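You operate a simulated robot arm through the tools that you are given. There is no shell and no other tool.

You are at the controls of a simulated robot arm. One attempt, no reset.

JOB
Finish winding the blue bobbin at HIGH tension, then press END.
Fine: tension slider to HIGH and roller arm on, winder slider till FULL and left home, arm away again after END. Leave the knob; move no bobbin. Where these are worked on the way, their far stop is far enough and under half their travel is too little: roller arm.

It is judged by the outcome, as a careful person would: the job done as asked, and still so three seconds after it is handed in. It fails if anything else is knocked over, pushed out of place, dropped, spilled or broken.

ROBOT AND FRAMES
A 7-joint arm with a two-finger parallel gripper, fixed in place. Base frame: the origin is on the floor under the middle of its stand, x ahead of it, y to its left, z up. Readings come in m, rad, newtons and seconds.
With the tool pointing down near the work surface it reaches from about 0.2 to 0.68 m from the base axis. Its first joint turns from -1.152 to 1.152 rad. Payload 2.4 kg.
The TCP is the grasp point between the finger pads, 0.03 m short of the fingertips. In the tool frame z runs along the fingers and y along their closing line. The gripper opens to 0.094 m. The fingers are 0.028 m wide and 0.01 m thick; the gripper's body (0.05 by 0.096 m) begins 0.055 m behind the TCP.
Orientation is that of the tool frame in the base frame, as a unit quaternion [x, y, z, w]. With the fingers straight down and closing along the base's y, the tool's x points along the base's -x, its y along +y and its z along -z.

CONTROLS
- The arm moves only by the tool play_rows. Its argument "targets" is text: rows parted by semicolons, each of 6 numbers parted by spaces: the shift along the base's x, y, z in m, then the turn, a rotation vector about the base's x, y, z in rad. In form: tx ty tz rx ry rz; .... A call has 1 to 20 rows; each row shifts and turns the commanded pose from where the row before left it. "hand" is the opening, from 0 (shut) to 1 (fully open), set as the call begins (left out, the last holds). Each row takes 0.2 s and may step no farther than 0.05 m and 0.15 rad from the row before; otherwise, or with a gripper value out of range, the whole call is refused. Where a pose cannot be reached the arm comes as near as it can. A force on the tool above 90 N (or 10 N above the force at the start of the call, whichever is more), or a blocked arm, ends the call early, and 0.2 s more pass. Each finger travels about 0.153 m/s and halts on what it meets, pressing with about 45 N; the grip force reading is that of the motor and also rises with nothing between the fingers. The clock runs only during rows and for 0.2 s after the last one: add rows that do not move to give the fingers time. The reply holds the time, the measured pose of the TCP, the force on the tool along the base axes, the opening and the grip force, in the units named above and with some noise, with the torque about the TCP (base axes, N m) and any sound that the robot's microphone picked up.
- Cameras (640 x 400 px; columns grow to the right, rows downward): "scene" is fixed at [0.0271, 0.4796, 1.457]; the picture's right is [-0.84, -0.55, 0.00], its down [-0.34, 0.53, -0.78] and it looks along [0.43, -0.65, -0.63] (base axes); focal length 367 px, centre (320, 200). "wrist" rides on the gripper at [0.076, 0.014, -0.102] in the tool frame; the picture's right is [-0.18, 0.98, 0.00], its down [-0.75, -0.14, -0.64] and it looks along [-0.63, -0.12, 0.77] (tool axes); focal length 243 px, centre (320, 200). There is no depth. A picture from a camera that has moved, and an enlarged one, comes with that camera's place and axes in the base frame and with its lens. The place of the scene camera against the robot may be out by one fixed shift of up to 0.025 m in any direction.
- snapshot(camera): a new picture of that camera. No time passes.
- inspect(camera, box): a new picture of the part [left, top, right, bottom] of that camera's present view, enlarged. No time passes.
- finish_job(): hands the job in; it is judged then, once.

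Nothing tells you positions but the pictures and the camera data. Unless the task says otherwise, let go and move clear before handing in.

The tools are called after "Call:" as a command line: name --argument value ..., lists and objects as JSON in quotes. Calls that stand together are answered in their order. play_rows: Moves the arm, as the interface text tells. Its arguments: {"type":"object","properties":{"targets":{"type":"string"},"hand":{"type":"number"}},"required":["targets"]} The other tools are called the same way: snapshot (camera) takes a picture; inspect (camera, box) takes an enlarged picture of a part of a camera's view; finish_job () hands the job in.

At the start:

```text
clock: 0.0
tool_pos: [0.3369, 0.0059, 1.0868]
tool_rot: [0.0, 1.0, 0.0, 0.0]
force: [0.1, 1.0, -0.3]
ft_torque: [0.0, 0.0, 0.0]
width: 0.0939
grip_force: 0.0
```

scene: 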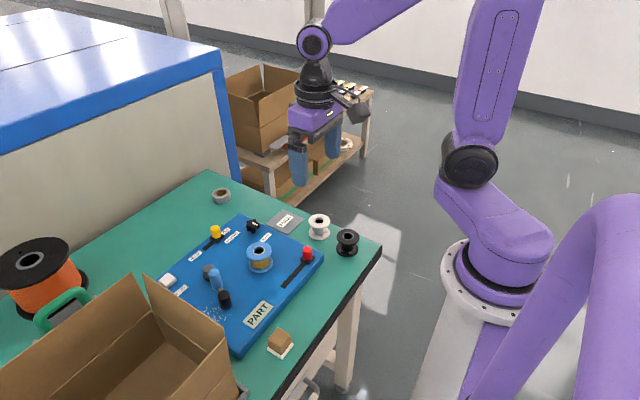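
wrist: 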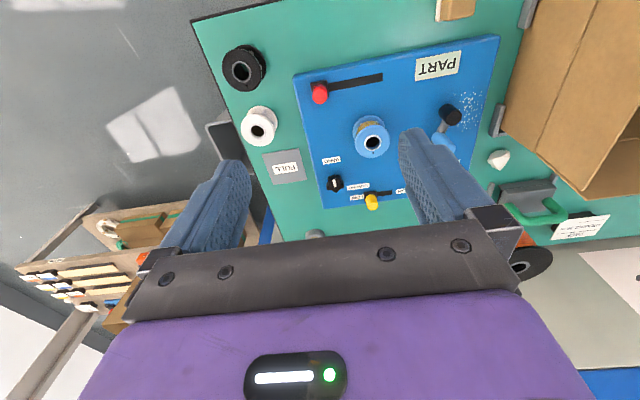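

I see a blue winder panel on a green bench, with a yellow slider, a red slider, a blue bobbin, a roller arm, and labels. I'll enlarge the views to read the labels before moving.

Call:
inspect --camera "scene" --box '[140, 170, 340, 295]'

Call:
inspect --camera "scene" --box '[140, 240, 300, 360]'

Call:
inspect --camera "wrist" --box '[260, 40, 420, 220]'

Call:
inspect --camera "wrist" --box '[380, 40, 560, 220]'

```text
3.20 times, centred on (240, 232) of scene
camera zoom: at [0.0271, 0.4796, 1.457], right [-0.84, -0.55, 0.0], down [-0.34, 0.53, -0.78], along [0.43, -0.65, -0.63], focal length 1174 px, centre (576, 96)
```

zoom: 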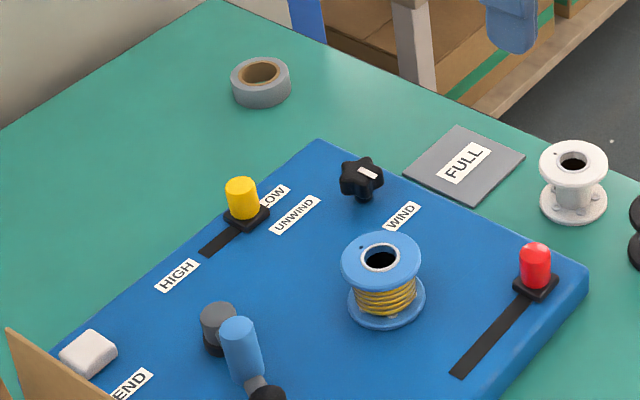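

```text
3.33 times, centred on (220, 300) of scene
camera zoom: at [0.0271, 0.4796, 1.457], right [-0.84, -0.55, 0.0], down [-0.34, 0.53, -0.78], along [0.43, -0.65, -0.63], focal length 1223 px, centre (653, -133)
```

zoom: 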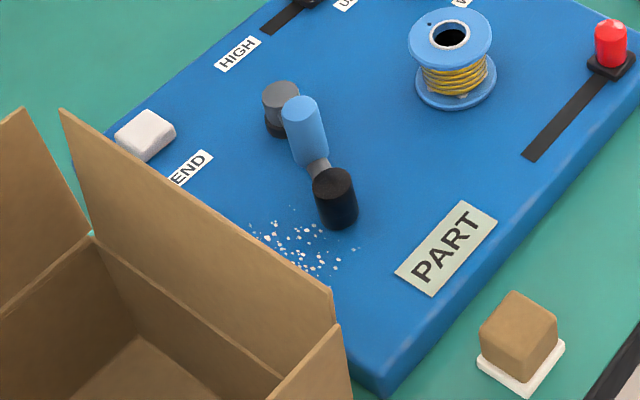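

```text
2.22 times, centred on (340, 130) of wrist
camera zoom: at [0.2602, 0.0207, 1.1904], right [0.18, 0.98, 0.0], down [0.75, -0.14, 0.64], along [0.63, -0.12, -0.77], focal length 539 px, centre (276, 356)
```

zoom: 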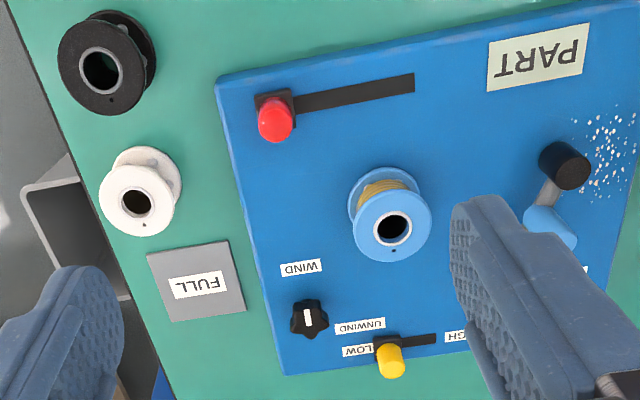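

```text
2.22 times, centred on (470, 130) of wrist
camera zoom: at [0.2602, 0.0207, 1.1904], right [0.18, 0.98, 0.0], down [0.75, -0.14, 0.64], along [0.63, -0.12, -0.77], focal length 539 px, centre (-13, 356)
```

zoom: 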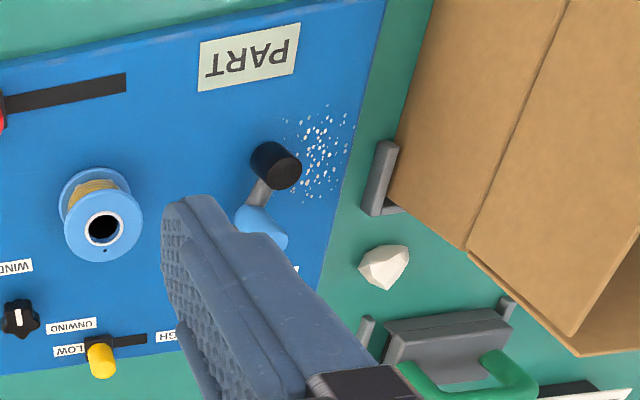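

The panel sits at roughly x 0.35–0.6, y -0.1 to 0.25. I'll stay high and shift sideways to get clean wrist views from several places and triangulate from them.

Call:
play_rows --targets "0 0.04 0 0 0 0; 0 0.04 0 0 0 0; 0 0.04 0 0 0 0; 0 0 0 0 0 0; 0 0 0 0 0 0; 0 0 0 0 0 0" --hand 1

Call:
snapshot --camera "wrist"

```text
clock: 1.4
tool_pos: [0.3375, 0.1272, 1.0878]
tool_rot: [0.0, 1.0, 0.0, 0.0]
force: [0.1, -0.5, -0.3]
ft_torque: [0.04, -0.02, 0.01]
width: 0.0938
grip_force: 0.0
```

```text
taken
camera wrist: at [0.2617, 0.1414, 1.1906], right [0.18, 0.98, 0.0], down [0.75, -0.14, 0.64], along [0.63, -0.12, -0.77], focal length 243 px, centre (320, 200)
```

wrist: 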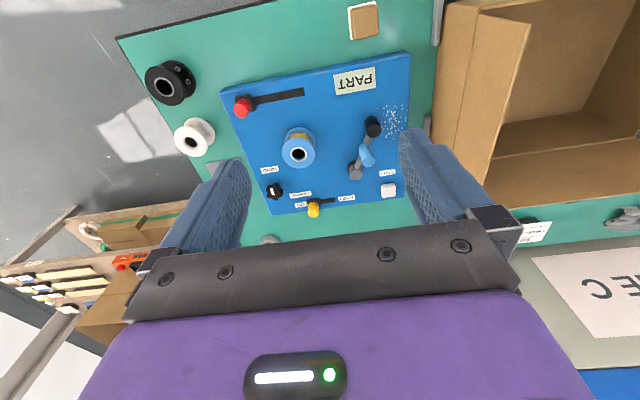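

Call:
inspect --camera "wrist" --box '[220, 90, 330, 230]'

Call:
inspect --camera "wrist" --box '[310, 50, 430, 220]'

Call:
inspect --camera "wrist" --box '[330, 110, 410, 210]'

```text
2.86 times, centred on (275, 160) of wrist
camera zoom: at [0.2617, 0.1414, 1.1906], right [0.18, 0.98, 0.0], down [0.75, -0.14, 0.64], along [0.63, -0.12, -0.77], focal length 693 px, centre (449, 314)
```

zoom: 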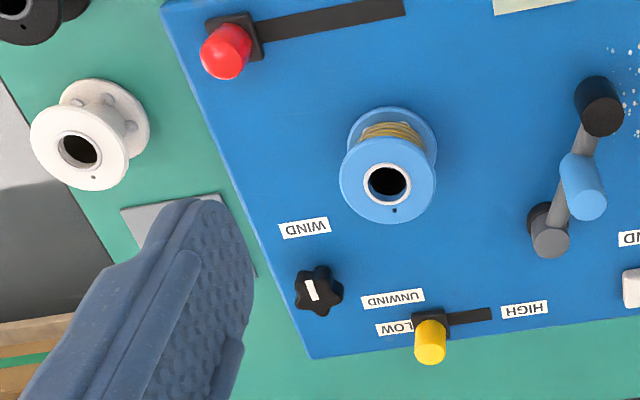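

```text
2.35 times, centred on (370, 135) of wrist
camera zoom: at [0.2617, 0.1414, 1.1906], right [0.18, 0.98, 0.0], down [0.75, -0.14, 0.64], along [0.63, -0.12, -0.77], focal length 571 px, centre (202, 353)
```

zoom: 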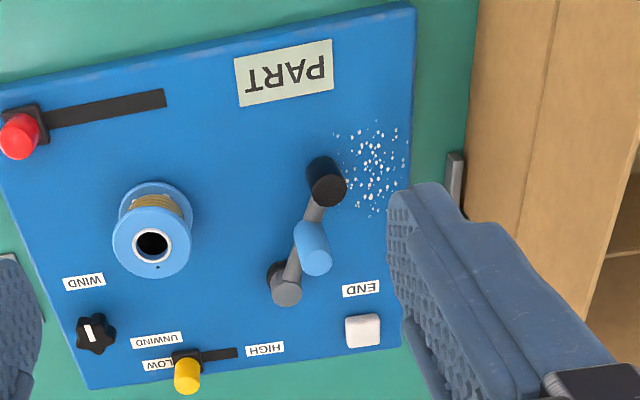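

```text
4.00 times, centred on (370, 160) of wrist
camera zoom: at [0.2617, 0.1414, 1.1906], right [0.18, 0.98, 0.0], down [0.75, -0.14, 0.64], along [0.63, -0.12, -0.77], focal length 970 px, centre (120, 360)
```

zoom: 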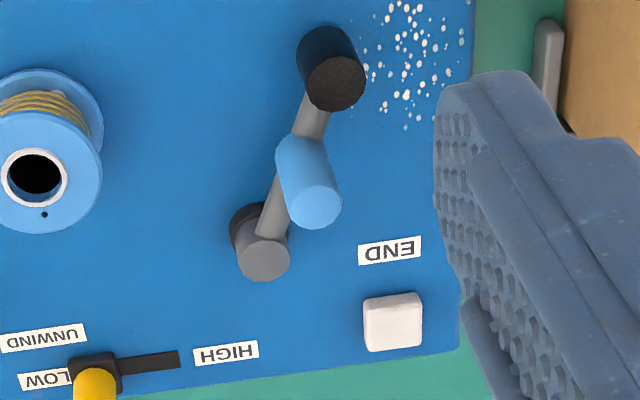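

From two wrist views I place the panel top near z≈0.79, the red slider knob at about (0.367, 0.00), the yellow at about (0.598, 0.066), and the bobbin at about (0.448, 0.071). The roller arm's pivot is at about (0.52, 0.16), and END is at about (0.578, 0.22). I'll go a bit lower for sharper views.

Call:
play_rows --targets "-0.01 0 -0.04 0 0 0; -0.01 0 -0.04 0 0 0; 0 0 0 0 0 0; 0 0 0 0 0 0"

Call:
snapshot --camera "wrist"

Call:
inspect --camera "wrist" --box '[220, 60, 440, 200]'

```text
clock: 2.4
tool_pos: [0.3159, 0.1262, 1.0076]
tool_rot: [0.001, 1.0, 0.0, 0.0]
force: [-0.5, -0.7, -0.8]
ft_torque: [0.0, 0.02, -0.04]
width: 0.0943
grip_force: 0.1
```

```text
taken
camera wrist: at [0.2408, 0.1409, 1.1109], right [0.18, 0.98, 0.0], down [0.75, -0.14, 0.64], along [0.63, -0.12, -0.77], focal length 243 px, centre (320, 200)
```

wrist: 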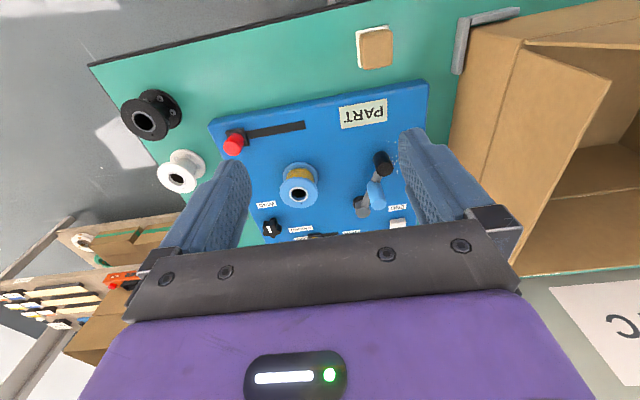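

```text
2.86 times, centred on (330, 130) of wrist
camera zoom: at [0.2408, 0.1409, 1.1109], right [0.18, 0.98, 0.0], down [0.75, -0.14, 0.64], along [0.63, -0.12, -0.77], focal length 693 px, centre (291, 400)
```

zoom: 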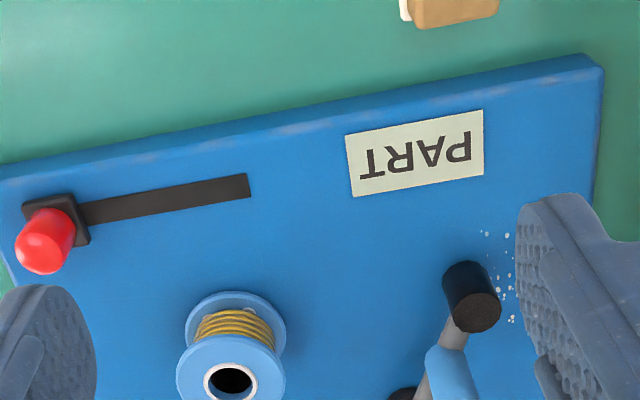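

The slots run almost exactly along base y, and the red slot goes from y≈0.004 to ≈0.097 at x≈0.366. I'll take one more high view, shifted toward +y, to pin down the pivot, roller handle, END and yellow slider.

Call:
play_rows --targets "-0.02 0.03 0.03 0 0 0; -0.02 0.03 0.03 0 0 0; 0 0.02 0.01 0 0 0; 0 0 0 0 0 0; 0 0 0 0 0 0"

Call:
snapshot --camera "wrist"

Call:
inspect --camera "wrist" --box '[200, 100, 300, 240]'

Call:
inspect --camera "wrist" --box '[290, 90, 400, 230]'

```text
clock: 3.6
tool_pos: [0.2745, 0.2077, 1.0765]
tool_rot: [-0.001, 1.0, -0.001, 0.0]
force: [0.0, -0.3, 0.4]
ft_torque: [-0.01, 0.01, 0.03]
width: 0.0939
grip_force: 0.1
```

```text
taken
camera wrist: at [0.1992, 0.2224, 1.1791], right [0.18, 0.98, 0.0], down [0.75, -0.14, 0.64], along [0.63, -0.12, -0.77], focal length 243 px, centre (320, 200)
```

wrist: 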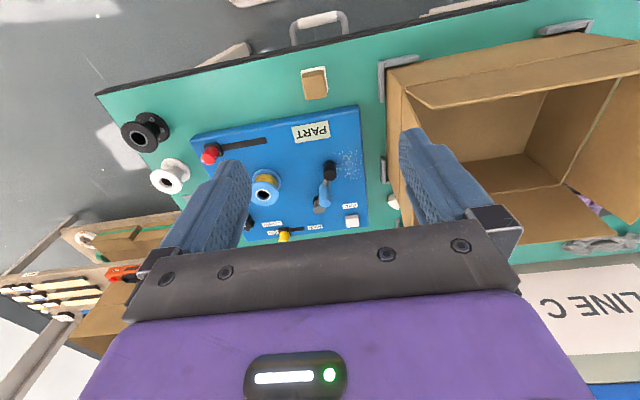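

```text
2.86 times, centred on (250, 170) of wrist
camera zoom: at [0.1992, 0.2224, 1.1791], right [0.18, 0.98, 0.0], down [0.75, -0.14, 0.64], along [0.63, -0.12, -0.77], focal length 693 px, centre (520, 286)
```

zoom: 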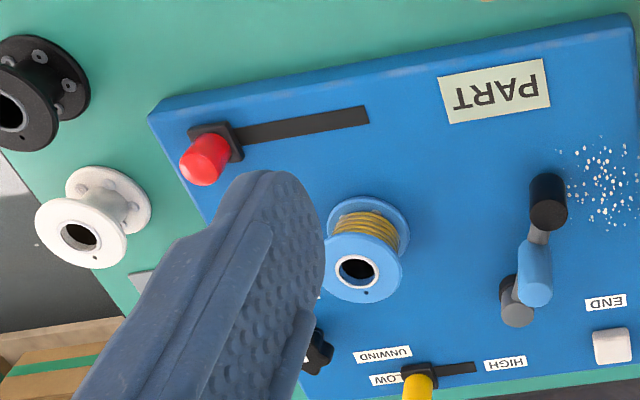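

```text
2.86 times, centred on (345, 160) of wrist
camera zoom: at [0.1992, 0.2224, 1.1791], right [0.18, 0.98, 0.0], down [0.75, -0.14, 0.64], along [0.63, -0.12, -0.77], focal length 693 px, centre (249, 314)
```

zoom: 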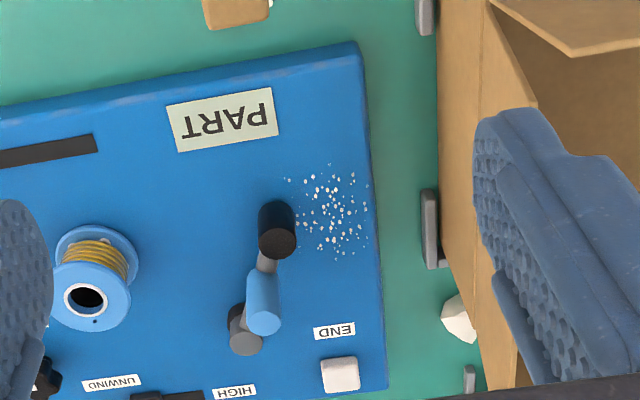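

Everything now triangulates consistently: yellow knob (0.592, 0.067), pivot (0.520, 0.162), blue handle (0.472, 0.182, top 0.857), roller (0.4355, 0.197), END (0.5815, 0.2235). Next I go above the yellow slider to check alignment.

Call:
play_rows --targets "0.0397 -0.0176 -0.0096 0 0 0; 0.0397 -0.0176 -0.0096 0 0 0; 0.0397 -0.0176 -0.0096 0 0 0; 0.0397 -0.0176 -0.0096 0 0 0; 0.0397 -0.0176 -0.0096 0 0 0; 0.0397 -0.0176 -0.0096 0 0 0; 0.0397 -0.0176 -0.0096 0 0 0; 0.0397 -0.0176 -0.0096 0 0 0; 0 0 -0.04 0 0 0; 0 0 -0.03 0 0 0; 0 0 0 0 0 0; 0 0 0 0 0 0" --hand 0.5

Call:
snapshot --camera "wrist"

Call:
snapshot --camera "scene"

```text
clock: 6.2
tool_pos: [0.5928, 0.0649, 0.9299]
tool_rot: [0.0, 1.0, 0.0, 0.0]
force: [0.9, -1.2, -0.6]
ft_torque: [0.01, 0.01, -0.01]
width: 0.047
grip_force: 0.0
```

```text
taken
camera wrist: at [0.5169, 0.0794, 1.0336], right [0.18, 0.98, 0.0], down [0.75, -0.14, 0.64], along [0.63, -0.12, -0.77], focal length 243 px, centre (320, 200)
```

wrist: 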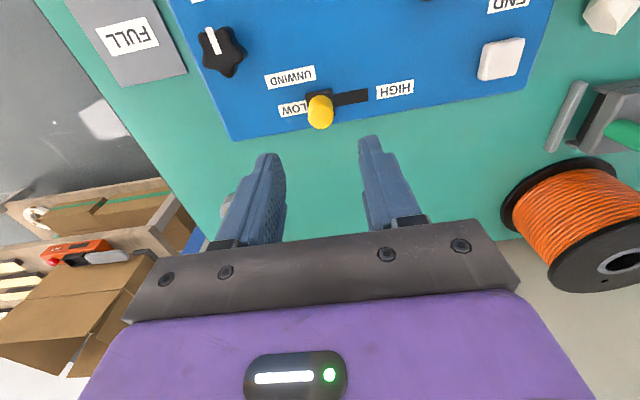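

```text
taken
```

scene: 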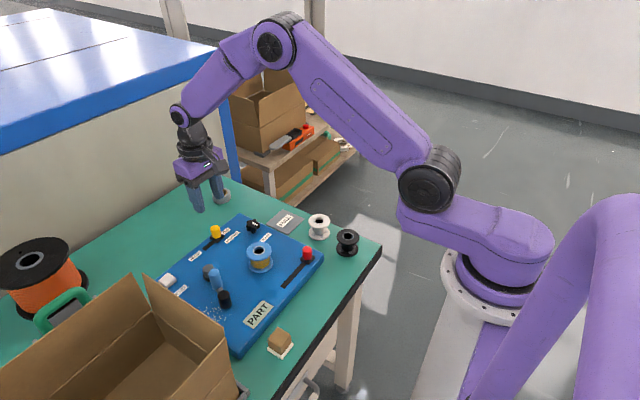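

Call:
inspect --camera "wrist" --box '[260, 50, 420, 150]'

Call:
inspect --camera "wrist" --box '[180, 0, 340, 100]'

```text
4.00 times, centred on (340, 100) of wrist
camera zoom: at [0.5169, 0.0794, 1.0336], right [0.18, 0.98, 0.0], down [0.75, -0.14, 0.64], along [0.63, -0.12, -0.77], focal length 970 px, centre (240, 600)
```

zoom: 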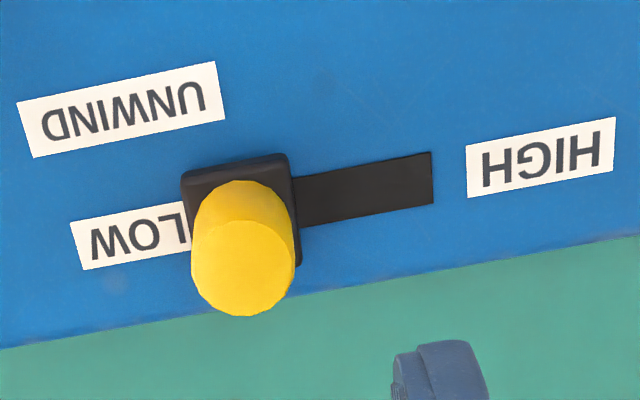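

```text
4.00 times, centred on (260, 50) of wrist
camera zoom: at [0.5169, 0.0794, 1.0336], right [0.18, 0.98, 0.0], down [0.75, -0.14, 0.64], along [0.63, -0.12, -0.77], focal length 970 px, centre (560, 800)
```

zoom: 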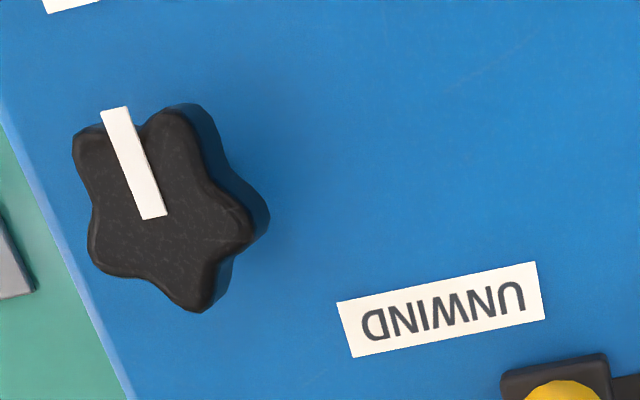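

Yellow knob refined to (0.594, 0.066, top 0.824), in a slot that runs along y to about 0.111. I'll descend with the fingers either side of it, then close.

Call:
play_rows --targets "0.001 0.001 -0.03 0 0 0; 0 0 -0.03 0 0 0; 0 0 -0.029 0 0 0; 0 0 0 0 0 0; 0 0 0 0 0 0" --hand 0.5

Call:
snapshot --camera "wrist"

Call:
snapshot --camera "scene"

```text
clock: 7.4
tool_pos: [0.5946, 0.0655, 0.8417]
tool_rot: [0.001, 1.0, 0.0, -0.001]
force: [0.4, -0.5, 1.0]
ft_torque: [0.03, 0.06, 0.0]
width: 0.047
grip_force: 0.1
```

```text
taken
camera wrist: at [0.519, 0.0814, 0.9451], right [0.18, 0.98, 0.0], down [0.75, -0.14, 0.64], along [0.63, -0.12, -0.77], focal length 243 px, centre (320, 200)
```

wrist: 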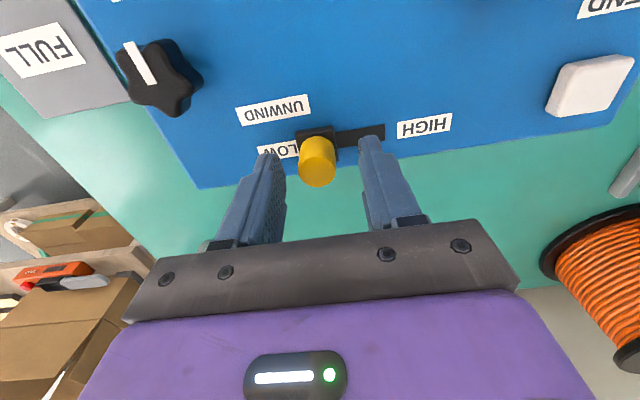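

```text
taken
```

scene: 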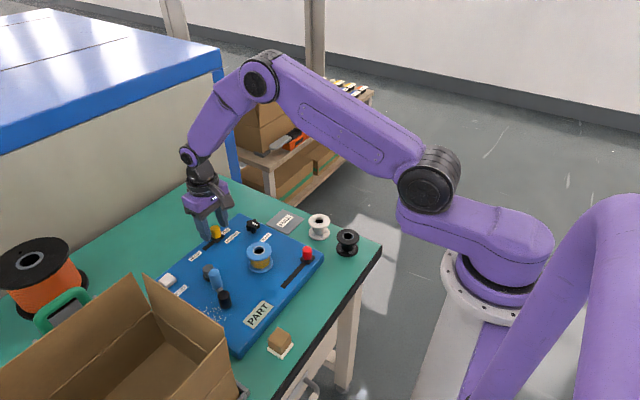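

The yellow knob is centred between the fingers. I'll close on it gently.

Call:
play_rows --targets "0 0 0 0 0 0; 0 0 0 0 0 0" --hand 0.15

Call:
inspect --camera "wrist" --box '[230, 80, 450, 220]'

```text
clock: 8.0
tool_pos: [0.5948, 0.0675, 0.8418]
tool_rot: [0.0, 1.0, 0.0, 0.0]
force: [1.0, -1.5, -1.4]
ft_torque: [0.33, 0.01, -0.13]
width: 0.0225
grip_force: 45.5
```

```text
2.86 times, centred on (340, 150) of wrist
camera zoom: at [0.519, 0.0812, 0.9452], right [0.18, 0.98, 0.0], down [0.75, -0.14, 0.64], along [0.63, -0.12, -0.77], focal length 693 px, centre (263, 343)
```

zoom: 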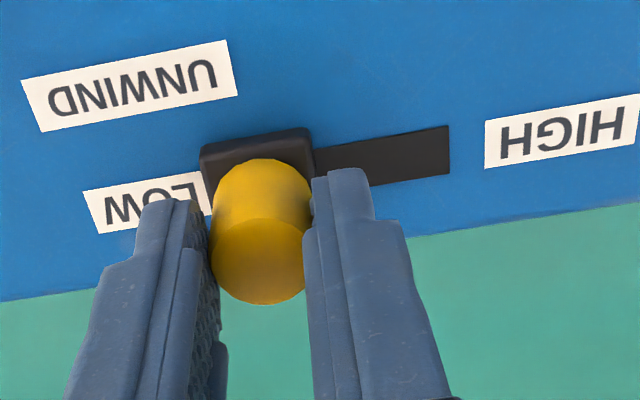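

The knob is gripped at 22.5 mm. I'll slide it toward HIGH in small steps and watch the force.

Call:
play_rows --targets "0 0.007 0 0 0 0; 0 0.007 0 0 0 0; 0 0.007 0 0 0 0; 0 0 0 0 0 0"

```text
clock: 9.0
tool_pos: [0.5946, 0.0881, 0.842]
tool_rot: [-0.001, 1.0, 0.0, 0.001]
force: [-3.4, 0.1, 12.8]
ft_torque: [-0.3, 1.29, -0.09]
width: 0.0229
grip_force: 45.5
```

Call:
play_rows --targets "0 0.005 0 0 0 0; 0 0.004 0 0 0 0; 0 0 0 0 0 0"

Call:
inspect --camera "wrist" --box '[230, 80, 450, 220]'

```text
clock: 9.8
tool_pos: [0.5948, 0.0968, 0.841]
tool_rot: [-0.001, 1.0, 0.0, 0.002]
force: [-6.7, -0.4, 22.6]
ft_torque: [-0.38, 0.92, 0.04]
width: 0.0225
grip_force: 44.8
```

```text
2.86 times, centred on (340, 150) of wrist
camera zoom: at [0.5187, 0.1112, 0.9449], right [0.18, 0.98, 0.0], down [0.75, -0.14, 0.64], along [0.63, -0.12, -0.77], focal length 693 px, centre (263, 343)
```

zoom: 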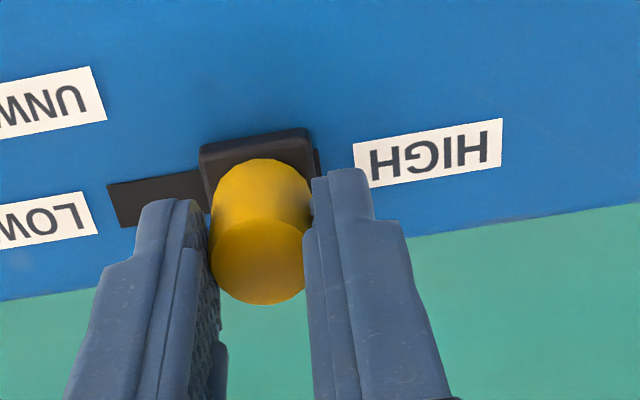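

It slides freely and the block is near the end of the slot. I'll take a few more millimetres to find the stop.

Call:
play_rows --targets "0 0.003 0.0005 0 0 0; 0 0.003 0.0005 0 0 0; 0 0 0 0 0 0"

```text
clock: 10.6
tool_pos: [0.5937, 0.1022, 0.841]
tool_rot: [0.001, 1.0, 0.0, 0.001]
force: [-3.4, -0.4, 10.2]
ft_torque: [-0.35, -0.76, 0.09]
width: 0.0228
grip_force: 45.4
```

Call:
play_rows --targets "0 0.003 0 0 0 0; 0 0.003 0 0 0 0; 0 0 0 0 0 0"

Call:
inspect --camera "wrist" --box '[230, 80, 450, 220]'

```text
clock: 11.4
tool_pos: [0.5949, 0.105, 0.8417]
tool_rot: [0.003, 1.0, -0.001, 0.0]
force: [11.8, -12.6, -17.5]
ft_torque: [0.09, -1.26, -0.02]
width: 0.0225
grip_force: 44.5
```

```text
2.86 times, centred on (340, 150) of wrist
camera zoom: at [0.5189, 0.12, 0.945], right [0.19, 0.98, 0.0], down [0.75, -0.14, 0.64], along [0.63, -0.12, -0.77], focal length 693 px, centre (263, 343)
```

zoom: 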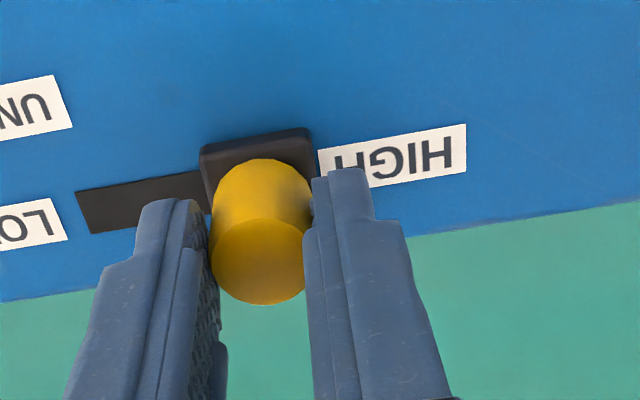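

The slider has reached the HIGH stop: the y force rises and the block sits at the end of the slot. I'll release and rise straight up.

Call:
play_rows --targets "0 -0.002 0 0 0 0; 0 0 0 0 0 0; 0 0 0.03 0 0 0; 0 0 0.04 0 0 0; 0 0 0.04 0 0 0; 0 0 0 0 0 0" --hand 0.5

Call:
snapshot --camera "wrist"

Call:
inspect --camera "scene" --box '[140, 190, 360, 330]'

```text
clock: 12.8
tool_pos: [0.5937, 0.1063, 0.9507]
tool_rot: [-0.001, 1.0, 0.0, 0.0]
force: [0.3, 0.1, -0.4]
ft_torque: [0.0, 0.02, 0.01]
width: 0.0471
grip_force: 0.0
```

```text
taken
camera wrist: at [0.5178, 0.121, 1.0547], right [0.18, 0.98, 0.0], down [0.75, -0.14, 0.64], along [0.63, -0.12, -0.77], focal length 243 px, centre (320, 200)
```

wrist: 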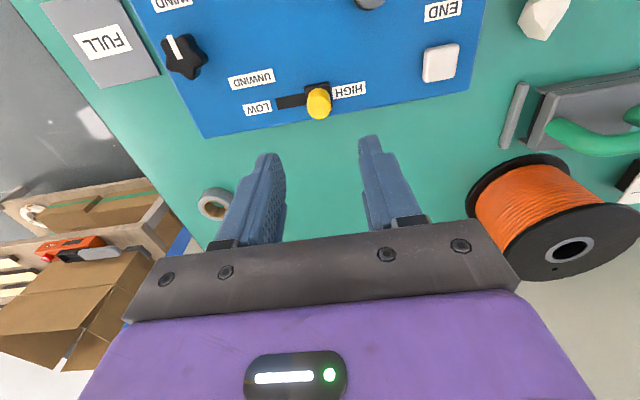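

```text
2.86 times, centred on (250, 260) of scene
camera zoom: at [0.0271, 0.4796, 1.457], right [-0.84, -0.55, 0.0], down [-0.34, 0.53, -0.78], along [0.43, -0.65, -0.63], focal length 1048 px, centre (520, 29)
```

zoom: 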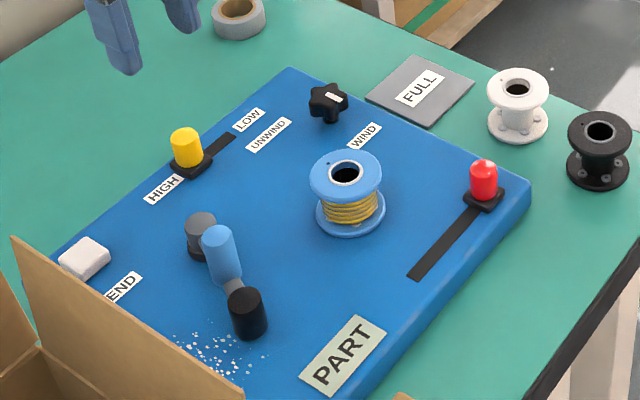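

Tension is now at HIGH. Next is the roller arm: I'll close the fingers, go above a point on the +y side of the blue handle, and check before descending.

Call:
play_rows --targets "-0.0304 0.0264 0 0 0 0; -0.0304 0.0264 0 0 0 0; -0.0304 0.0264 0 0 0 0; -0.0304 0.0265 0 0 0 0; 0 0 0 0 0 0; 0 0 0 0 0 0" --hand 0

Call:
snapshot --camera "wrist"

Call:
inspect --camera "wrist" --box '[200, 10, 420, 190]'

Call:
snapshot --camera "scene"

```text
clock: 14.2
tool_pos: [0.4716, 0.2135, 0.9533]
tool_rot: [0.0, 1.0, 0.0, 0.0]
force: [0.2, 0.5, -0.3]
ft_torque: [0.0, 0.01, -0.01]
width: 0.0
grip_force: 33.2
```

```text
taken
camera wrist: at [0.3955, 0.2278, 1.0572], right [0.18, 0.98, 0.0], down [0.75, -0.14, 0.64], along [0.63, -0.12, -0.77], focal length 243 px, centre (320, 200)
```

wrist: 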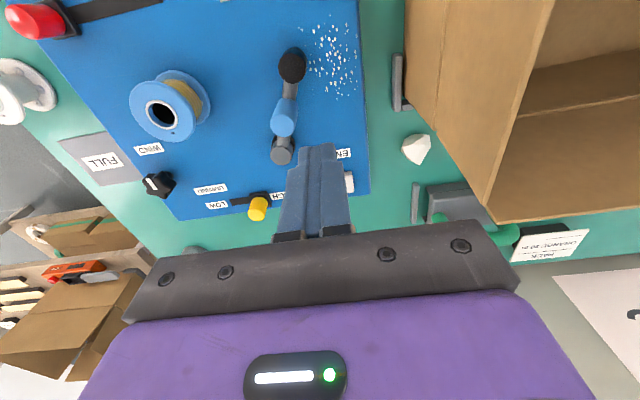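

```text
2.22 times, centred on (310, 100) of wrist
camera zoom: at [0.3955, 0.2278, 1.0572], right [0.18, 0.98, 0.0], down [0.75, -0.14, 0.64], along [0.63, -0.12, -0.77], focal length 539 px, centre (342, 422)
```

zoom: 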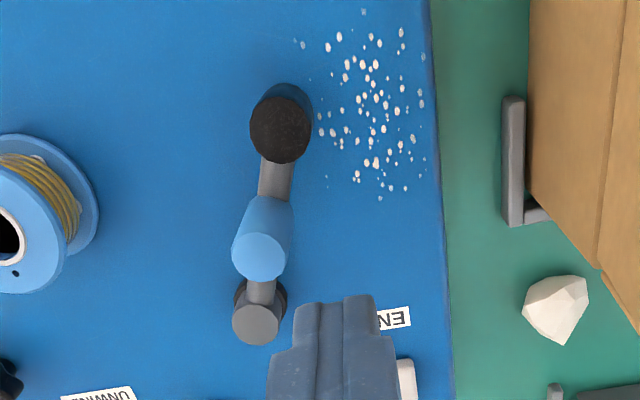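

```text
taken
```

scene: 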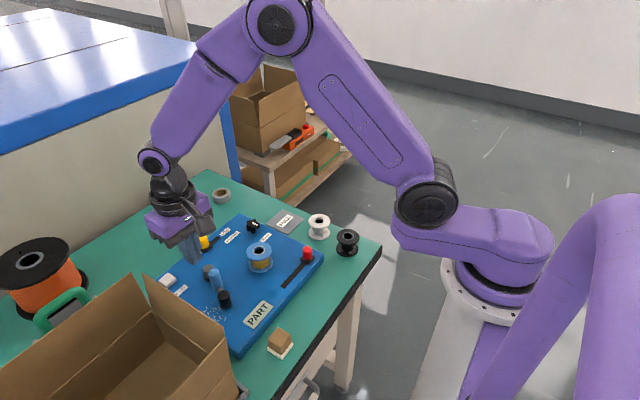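

The handle is confirmed at (0.472, 0.182) and the closed fingers sit 11 mm clear on its +y side. I'll descend to handle height, above the roller and bobbin tops, and start pushing toward the bobbin.

Call:
play_rows --targets "0 0 -0.03 0 0 0; 0 0 -0.03 0 0 0; 0 0 -0.025 0 0 0; 0 0 0 0 0 0; 0 -0.008 0 0 0 0; 0 -0.008 0 0 0 0; 0 -0.008 0 0 0 0; 0 0 0 0 0 0" --hand 0

Call:
inspect --camera "wrist" --box '[200, 30, 420, 210]'

```text
clock: 16.0
tool_pos: [0.4721, 0.187, 0.8662]
tool_rot: [0.001, 1.0, -0.001, 0.0]
force: [-1.6, -0.7, -0.3]
ft_torque: [0.01, -0.02, 0.03]
width: 0.0
grip_force: 33.3
```

```text
2.22 times, centred on (310, 120) of wrist
camera zoom: at [0.3962, 0.2019, 0.9709], right [0.18, 0.98, 0.0], down [0.75, -0.14, 0.64], along [0.63, -0.12, -0.77], focal length 539 px, centre (342, 378)
```

zoom: 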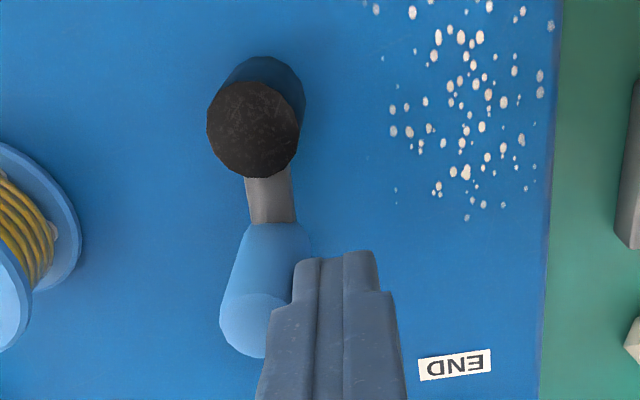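

The roller arm swings freely. I'll keep pushing in small steps.

Call:
play_rows --targets "0 -0.006 0 0 0 0; 0 -0.006 0 0 0 0; 0 -0.006 0 0 0 0; 0 0 0 0 0 0"

Call:
inspect --camera "wrist" --box '[200, 30, 420, 210]'

```text
clock: 17.0
tool_pos: [0.4736, 0.1684, 0.867]
tool_rot: [0.001, 1.0, 0.0, 0.0]
force: [0.7, 0.1, 0.3]
ft_torque: [0.03, -0.01, 0.05]
width: 0.0
grip_force: 33.0
```

```text
2.22 times, centred on (310, 120) of wrist
camera zoom: at [0.3971, 0.1842, 0.9704], right [0.18, 0.98, 0.0], down [0.75, -0.14, 0.64], along [0.63, -0.12, -0.77], focal length 539 px, centre (342, 378)
```

zoom: 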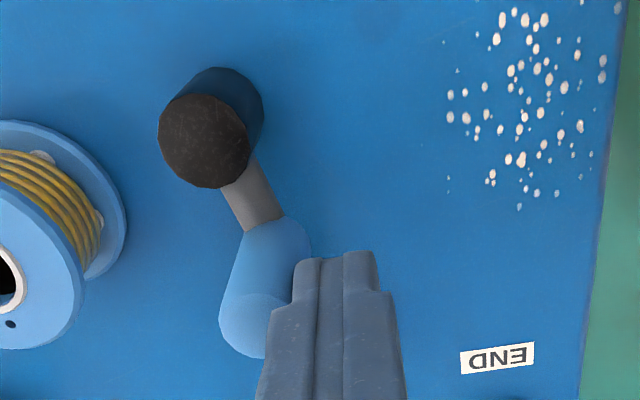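

Call:
play_rows --targets "0 -0.005 0 0 0 0; 0 -0.004 0 0 0 0; 0 0 0 0 0 0"

Call:
inspect --camera "wrist" --box '[200, 30, 420, 210]'

```text
clock: 17.8
tool_pos: [0.4738, 0.1597, 0.8677]
tool_rot: [0.0, 1.0, 0.001, 0.0]
force: [0.9, 0.9, -0.8]
ft_torque: [0.0, 0.01, 0.03]
width: 0.0001
grip_force: 32.4
```

```text
2.22 times, centred on (310, 120) of wrist
camera zoom: at [0.398, 0.1754, 0.9706], right [0.18, 0.98, 0.0], down [0.75, -0.14, 0.64], along [0.63, -0.12, -0.77], focal length 539 px, centre (342, 378)
```

zoom: 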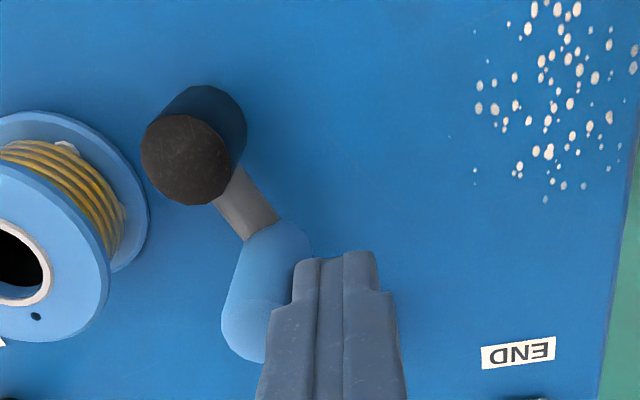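

Call:
play_rows --targets "0 -0.003 0 0 0 0; 0 -0.003 0 0 0 0; 0 0 0 0 0 0"

Call:
inspect --camera "wrist" --box '[200, 30, 420, 210]'

Call:
inspect --camera "scene" --box '[140, 190, 360, 330]'

```text
clock: 18.6
tool_pos: [0.4742, 0.1556, 0.8674]
tool_rot: [0.0, 1.0, 0.0, 0.0]
force: [1.5, 1.4, -1.2]
ft_torque: [0.04, 0.0, -0.02]
width: 0.0001
grip_force: 32.8
```

```text
2.22 times, centred on (310, 120) of wrist
camera zoom: at [0.3977, 0.1698, 0.9706], right [0.18, 0.98, 0.0], down [0.75, -0.14, 0.64], along [0.63, -0.12, -0.77], focal length 539 px, centre (342, 378)
```

zoom: 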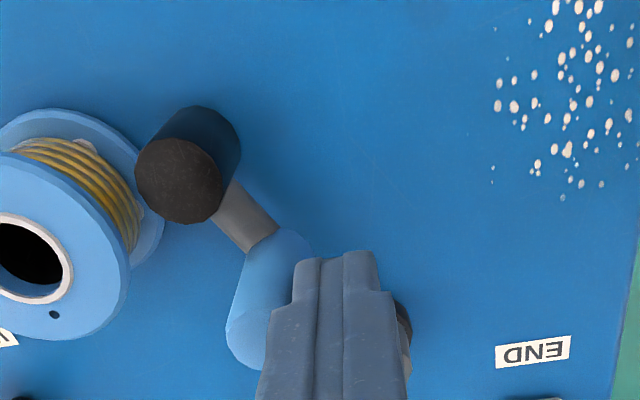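

```text
2.86 times, centred on (250, 260) of scene
camera zoom: at [0.0271, 0.4796, 1.457], right [-0.84, -0.55, 0.0], down [-0.34, 0.53, -0.78], along [0.43, -0.65, -0.63], focal length 1048 px, centre (520, 29)
```

zoom: 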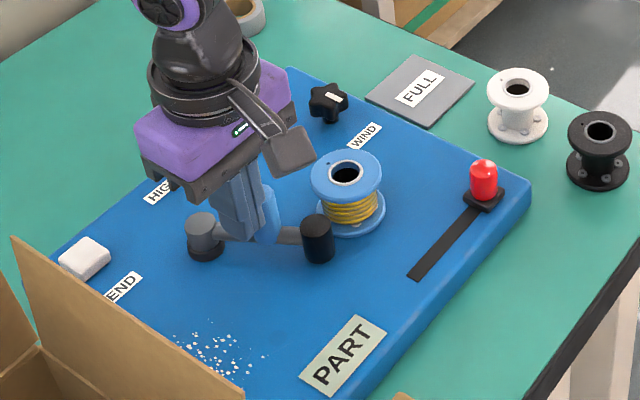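

Call:
play_rows --targets "0 -0.002 0 0 0 0; 0 -0.002 0 0 0 0; 0 0 0 0 0 0"

Call:
inspect --camera "wrist" --box '[200, 30, 420, 210]'

```text
clock: 19.4
tool_pos: [0.474, 0.1524, 0.8671]
tool_rot: [-0.001, 1.0, 0.001, 0.001]
force: [0.9, 8.5, -2.7]
ft_torque: [0.19, 0.0, 0.07]
width: 0.0001
grip_force: 32.6
```

```text
2.22 times, centred on (310, 120) of wrist
camera zoom: at [0.3973, 0.1669, 0.9708], right [0.18, 0.98, 0.0], down [0.75, -0.14, 0.64], along [0.63, -0.12, -0.77], focal length 539 px, centre (342, 378)
```

zoom: 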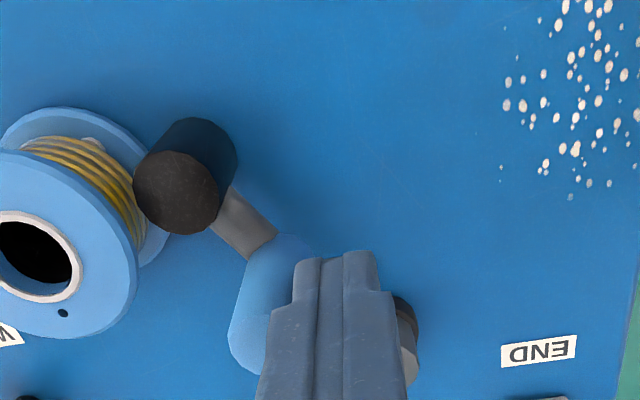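

Force begins to rise (8.5 N), so the roller is meeting the bobbin or its stop. One more small nudge will confirm.

Call:
play_rows --targets "0 -0.0015 0 0 0 0; 0 0 0 0 0 0"

Call:
inspect --camera "wrist" --box '[200, 30, 420, 210]'

```text
clock: 20.0
tool_pos: [0.4731, 0.1525, 0.8678]
tool_rot: [-0.002, 1.0, 0.001, 0.0]
force: [0.6, 23.0, -2.0]
ft_torque: [0.44, 0.0, 0.1]
width: 0.0
grip_force: 32.7
```

```text
2.22 times, centred on (310, 120) of wrist
camera zoom: at [0.3971, 0.1665, 0.9707], right [0.18, 0.98, 0.0], down [0.75, -0.14, 0.64], along [0.63, -0.12, -0.77], focal length 539 px, centre (342, 378)
```

zoom: 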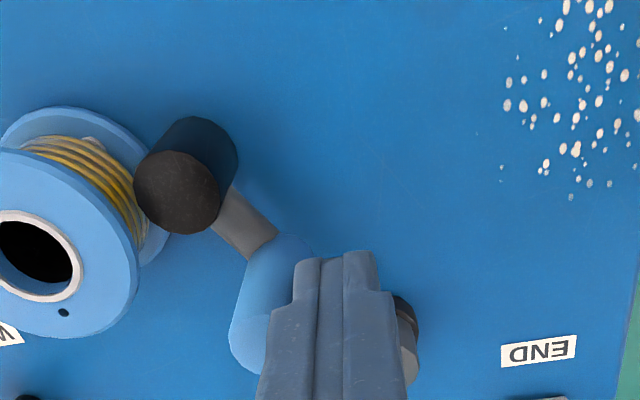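

The arm is firmly at its stop: 23 N with no more motion, roller against the bobbin. I'll back off, rise, and see whether it stays.

Call:
play_rows --targets "0 0.008 0 0 0 0; 0 0.01 0 0 0 0; 0 0 0.03 0 0 0; 0 0 0.04 0 0 0; 0 0 0.03 0 0 0; 0 0 0 0 0 0"

Call:
inspect --camera "wrist" --box '[120, 0, 400, 180]'

Call:
inspect --camera "scene" --box '[140, 190, 360, 330]'

```text
clock: 21.4
tool_pos: [0.4744, 0.1653, 0.9668]
tool_rot: [-0.001, 1.0, 0.0, 0.0]
force: [-0.5, 0.3, -0.6]
ft_torque: [-0.04, -0.01, -0.03]
width: 0.0
grip_force: 33.2
```

```text
2.22 times, centred on (260, 90) of wrist
camera zoom: at [0.398, 0.1807, 1.0704], right [0.18, 0.98, 0.0], down [0.75, -0.14, 0.64], along [0.63, -0.12, -0.77], focal length 539 px, centre (453, 444)
```

zoom: 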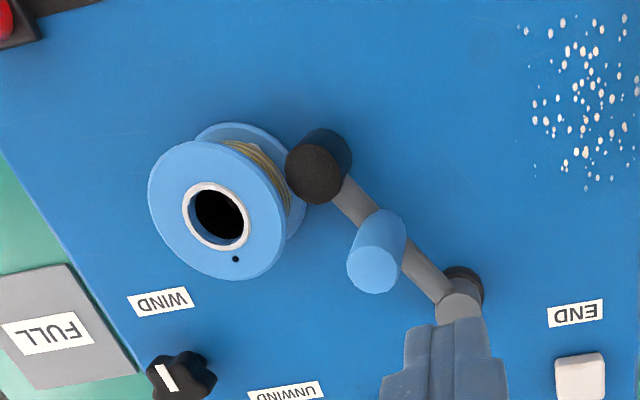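

```text
2.86 times, centred on (250, 260) of scene
camera zoom: at [0.0271, 0.4796, 1.457], right [-0.84, -0.55, 0.0], down [-0.34, 0.53, -0.78], along [0.43, -0.65, -0.63], focal length 1048 px, centre (520, 29)
```

zoom: 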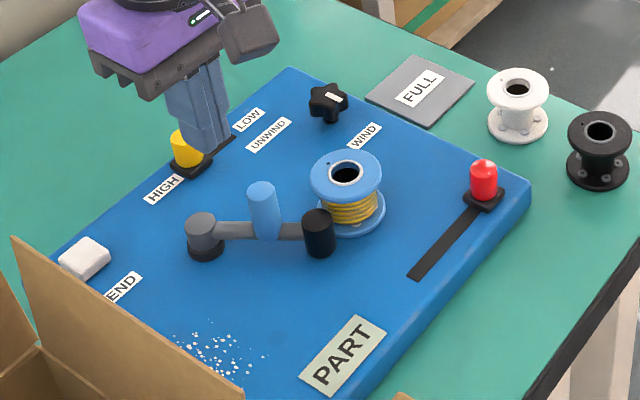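

The roller is on the bobbin and stays. Now I move above the red winder slider.

Call:
play_rows --targets "-0.0216 -0.0326 0 0 0 0; -0.0216 -0.0326 0 0 0 0; -0.0216 -0.0326 0 0 0 0; -0.0216 -0.0326 0 0 0 0; -0.0216 -0.0326 0 0 0 0; 0 0 -0.03 0 0 0; 0 0 0 0 0 0; 0 0 0 0 0 0" --hand 0.5

Call:
snapshot --camera "wrist"

Call:
inspect --camera "wrist" --box '[240, 30, 440, 170]'

```text
clock: 23.2
tool_pos: [0.3638, 0.0028, 0.9383]
tool_rot: [0.0, 1.0, 0.0, 0.0]
force: [0.9, 0.4, 0.4]
ft_torque: [0.01, 0.03, 0.0]
width: 0.0471
grip_force: 0.0
```

```text
taken
camera wrist: at [0.2878, 0.0178, 1.0413], right [0.18, 0.98, 0.0], down [0.75, -0.14, 0.64], along [0.63, -0.12, -0.77], focal length 243 px, centre (320, 200)
```

wrist: 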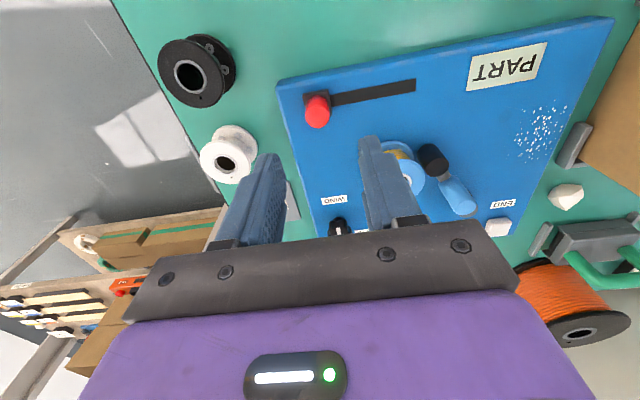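

```text
2.86 times, centred on (340, 100) of wrist
camera zoom: at [0.2878, 0.0178, 1.0413], right [0.18, 0.98, 0.0], down [0.75, -0.14, 0.64], along [0.63, -0.12, -0.77], focal length 693 px, centre (263, 486)
```

zoom: 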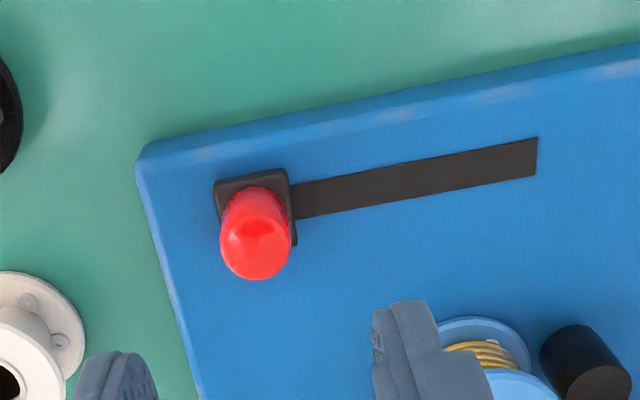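

The red knob is at (0.366, 0.0015, top 0.826), with its slot running along +y to ≈0.096. I'll descend with the fingers on either side of it.

Call:
play_rows --targets "0.002 -0.001 -0.03 0 0 0; 0 0 -0.03 0 0 0; 0 0 -0.037 0 0 0; 0 0 0 0 0 0; 0 0 0 0 0 0" --hand 0.5

Call:
snapshot --camera "wrist"

```text
clock: 24.4
tool_pos: [0.3674, 0.0015, 0.839]
tool_rot: [-0.001, 1.0, 0.0, -0.001]
force: [0.1, -0.1, -0.1]
ft_torque: [0.01, -0.02, 0.03]
width: 0.0471
grip_force: 0.0
```

```text
taken
camera wrist: at [0.292, 0.017, 0.9434], right [0.18, 0.98, 0.0], down [0.75, -0.14, 0.64], along [0.63, -0.12, -0.77], focal length 243 px, centre (320, 200)
```

wrist: 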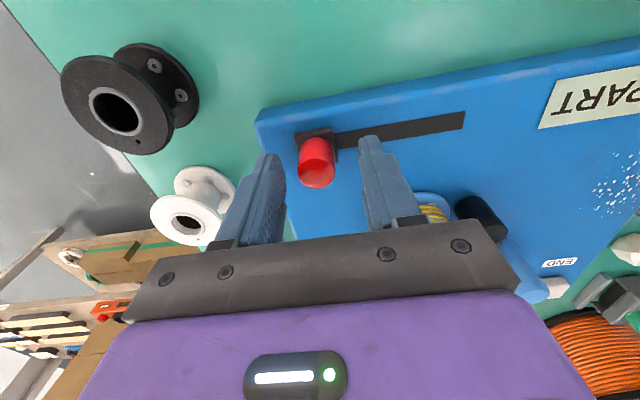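

Aligned. I'll close on the knob.

Call:
play_rows --targets "0 0 0 0 0 0; 0 0 0 0 0 0" --hand 0.15

Call:
snapshot --camera "scene"

```text
clock: 25.0
tool_pos: [0.3678, 0.0025, 0.8387]
tool_rot: [0.001, 1.0, -0.001, 0.0]
force: [0.6, 0.8, -6.9]
ft_torque: [0.45, -0.29, -0.07]
width: 0.0226
grip_force: 44.9
```

```text
taken
```

scene: 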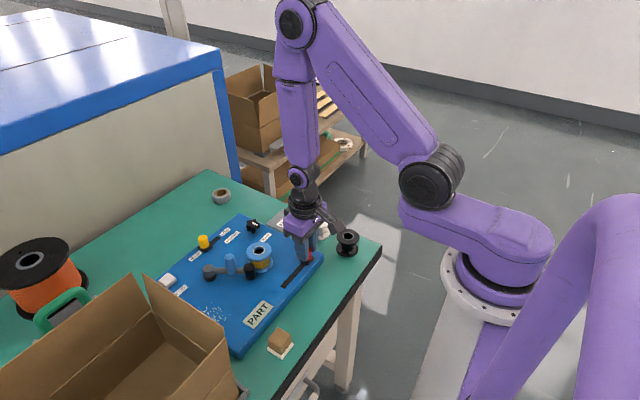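

Gripped at 22.6 mm. I'll slide the winder a little and watch for effects.

Call:
play_rows --targets "0 0.007 0 0 0 0; 0 0.007 0 0 0 0; 0 0.006 0 0 0 0; 0 0 0 0 0 0"

Call:
inspect --camera "scene" --box '[180, 200, 340, 300]'

Call:
snapshot --camera "wrist"

```text
clock: 26.0
tool_pos: [0.3678, 0.0234, 0.8412]
tool_rot: [0.0, 1.0, 0.001, 0.0]
force: [1.5, -0.5, -22.6]
ft_torque: [0.37, -0.88, -0.14]
width: 0.0225
grip_force: 45.0
```

```text
4.00 times, centred on (260, 250) of scene
camera zoom: at [0.0274, 0.4796, 1.457], right [-0.84, -0.55, 0.0], down [-0.34, 0.53, -0.78], along [0.43, -0.65, -0.63], focal length 1467 px, centre (560, 0)
```

zoom: 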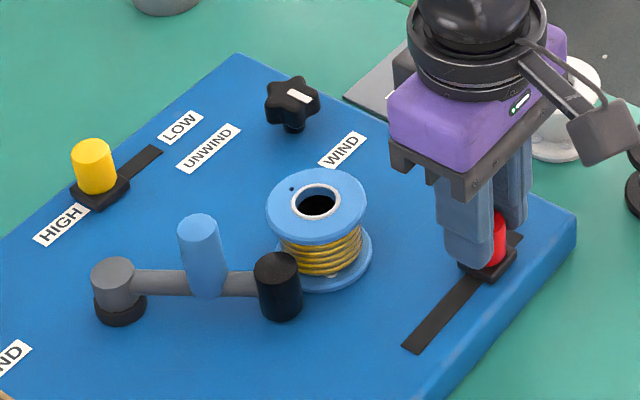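

```text
taken
camera wrist: at [0.292, 0.0373, 0.9435], right [0.18, 0.98, 0.0], down [0.75, -0.14, 0.64], along [0.63, -0.12, -0.77], focal length 243 px, centre (320, 200)
```

wrist: 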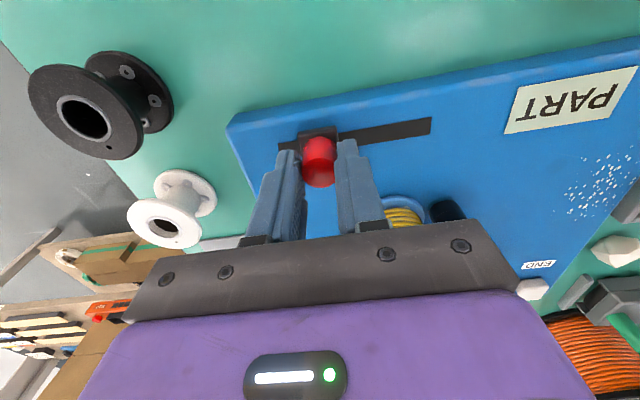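

The bobbin's marker dot moved, so it's being wound. I'll check whether it turns with slider travel or with time by holding still briefly.

Call:
play_rows --targets "0 0 0 0 0 0; 0 0 0 0 0 0"

Call:
inspect --camera "scene" --box '[180, 200, 340, 300]'

```text
clock: 26.6
tool_pos: [0.3677, 0.0235, 0.8386]
tool_rot: [0.0, 1.0, 0.0, 0.0]
force: [2.8, 1.0, -24.3]
ft_torque: [0.46, -0.61, -0.04]
width: 0.0226
grip_force: 45.4
```

```text
4.00 times, centred on (260, 250) of scene
camera zoom: at [0.0274, 0.4796, 1.457], right [-0.84, -0.55, 0.0], down [-0.34, 0.53, -0.78], along [0.43, -0.65, -0.63], focal length 1467 px, centre (560, 0)
```

zoom: 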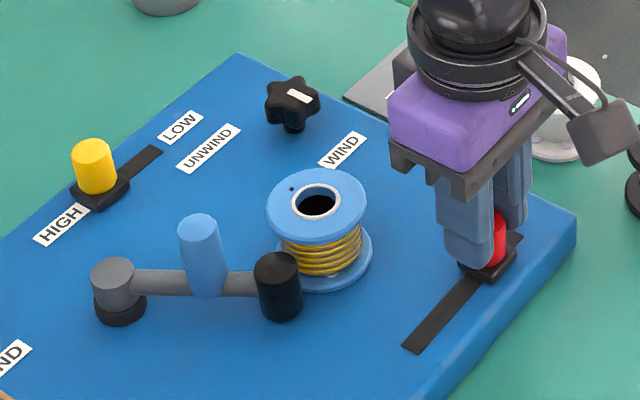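

It doesn't turn with time, so rotation follows slider travel. I continue the stroke in segments, watching the bobbin and labels.

Call:
play_rows --targets "0 0.007 -0.001 0 0 0; 0 0.007 -0.001 0 0 0; 0 0.006 0 0 0 0; 0 0 0 0 0 0"

Call:
inspect --camera "scene" --box '[180, 200, 340, 300]'

```text
clock: 27.6
tool_pos: [0.3665, 0.0429, 0.8379]
tool_rot: [0.0, 1.0, 0.0, 0.001]
force: [3.1, -1.4, 31.5]
ft_torque: [-0.42, -0.2, 0.04]
width: 0.0222
grip_force: 45.3
```

```text
4.00 times, centred on (260, 250) of scene
camera zoom: at [0.0268, 0.4795, 1.457], right [-0.84, -0.55, 0.0], down [-0.34, 0.53, -0.78], along [0.43, -0.65, -0.63], focal length 1467 px, centre (560, 0)
```

zoom: 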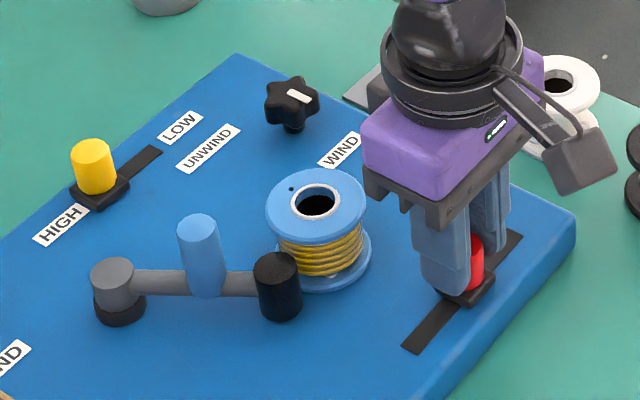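

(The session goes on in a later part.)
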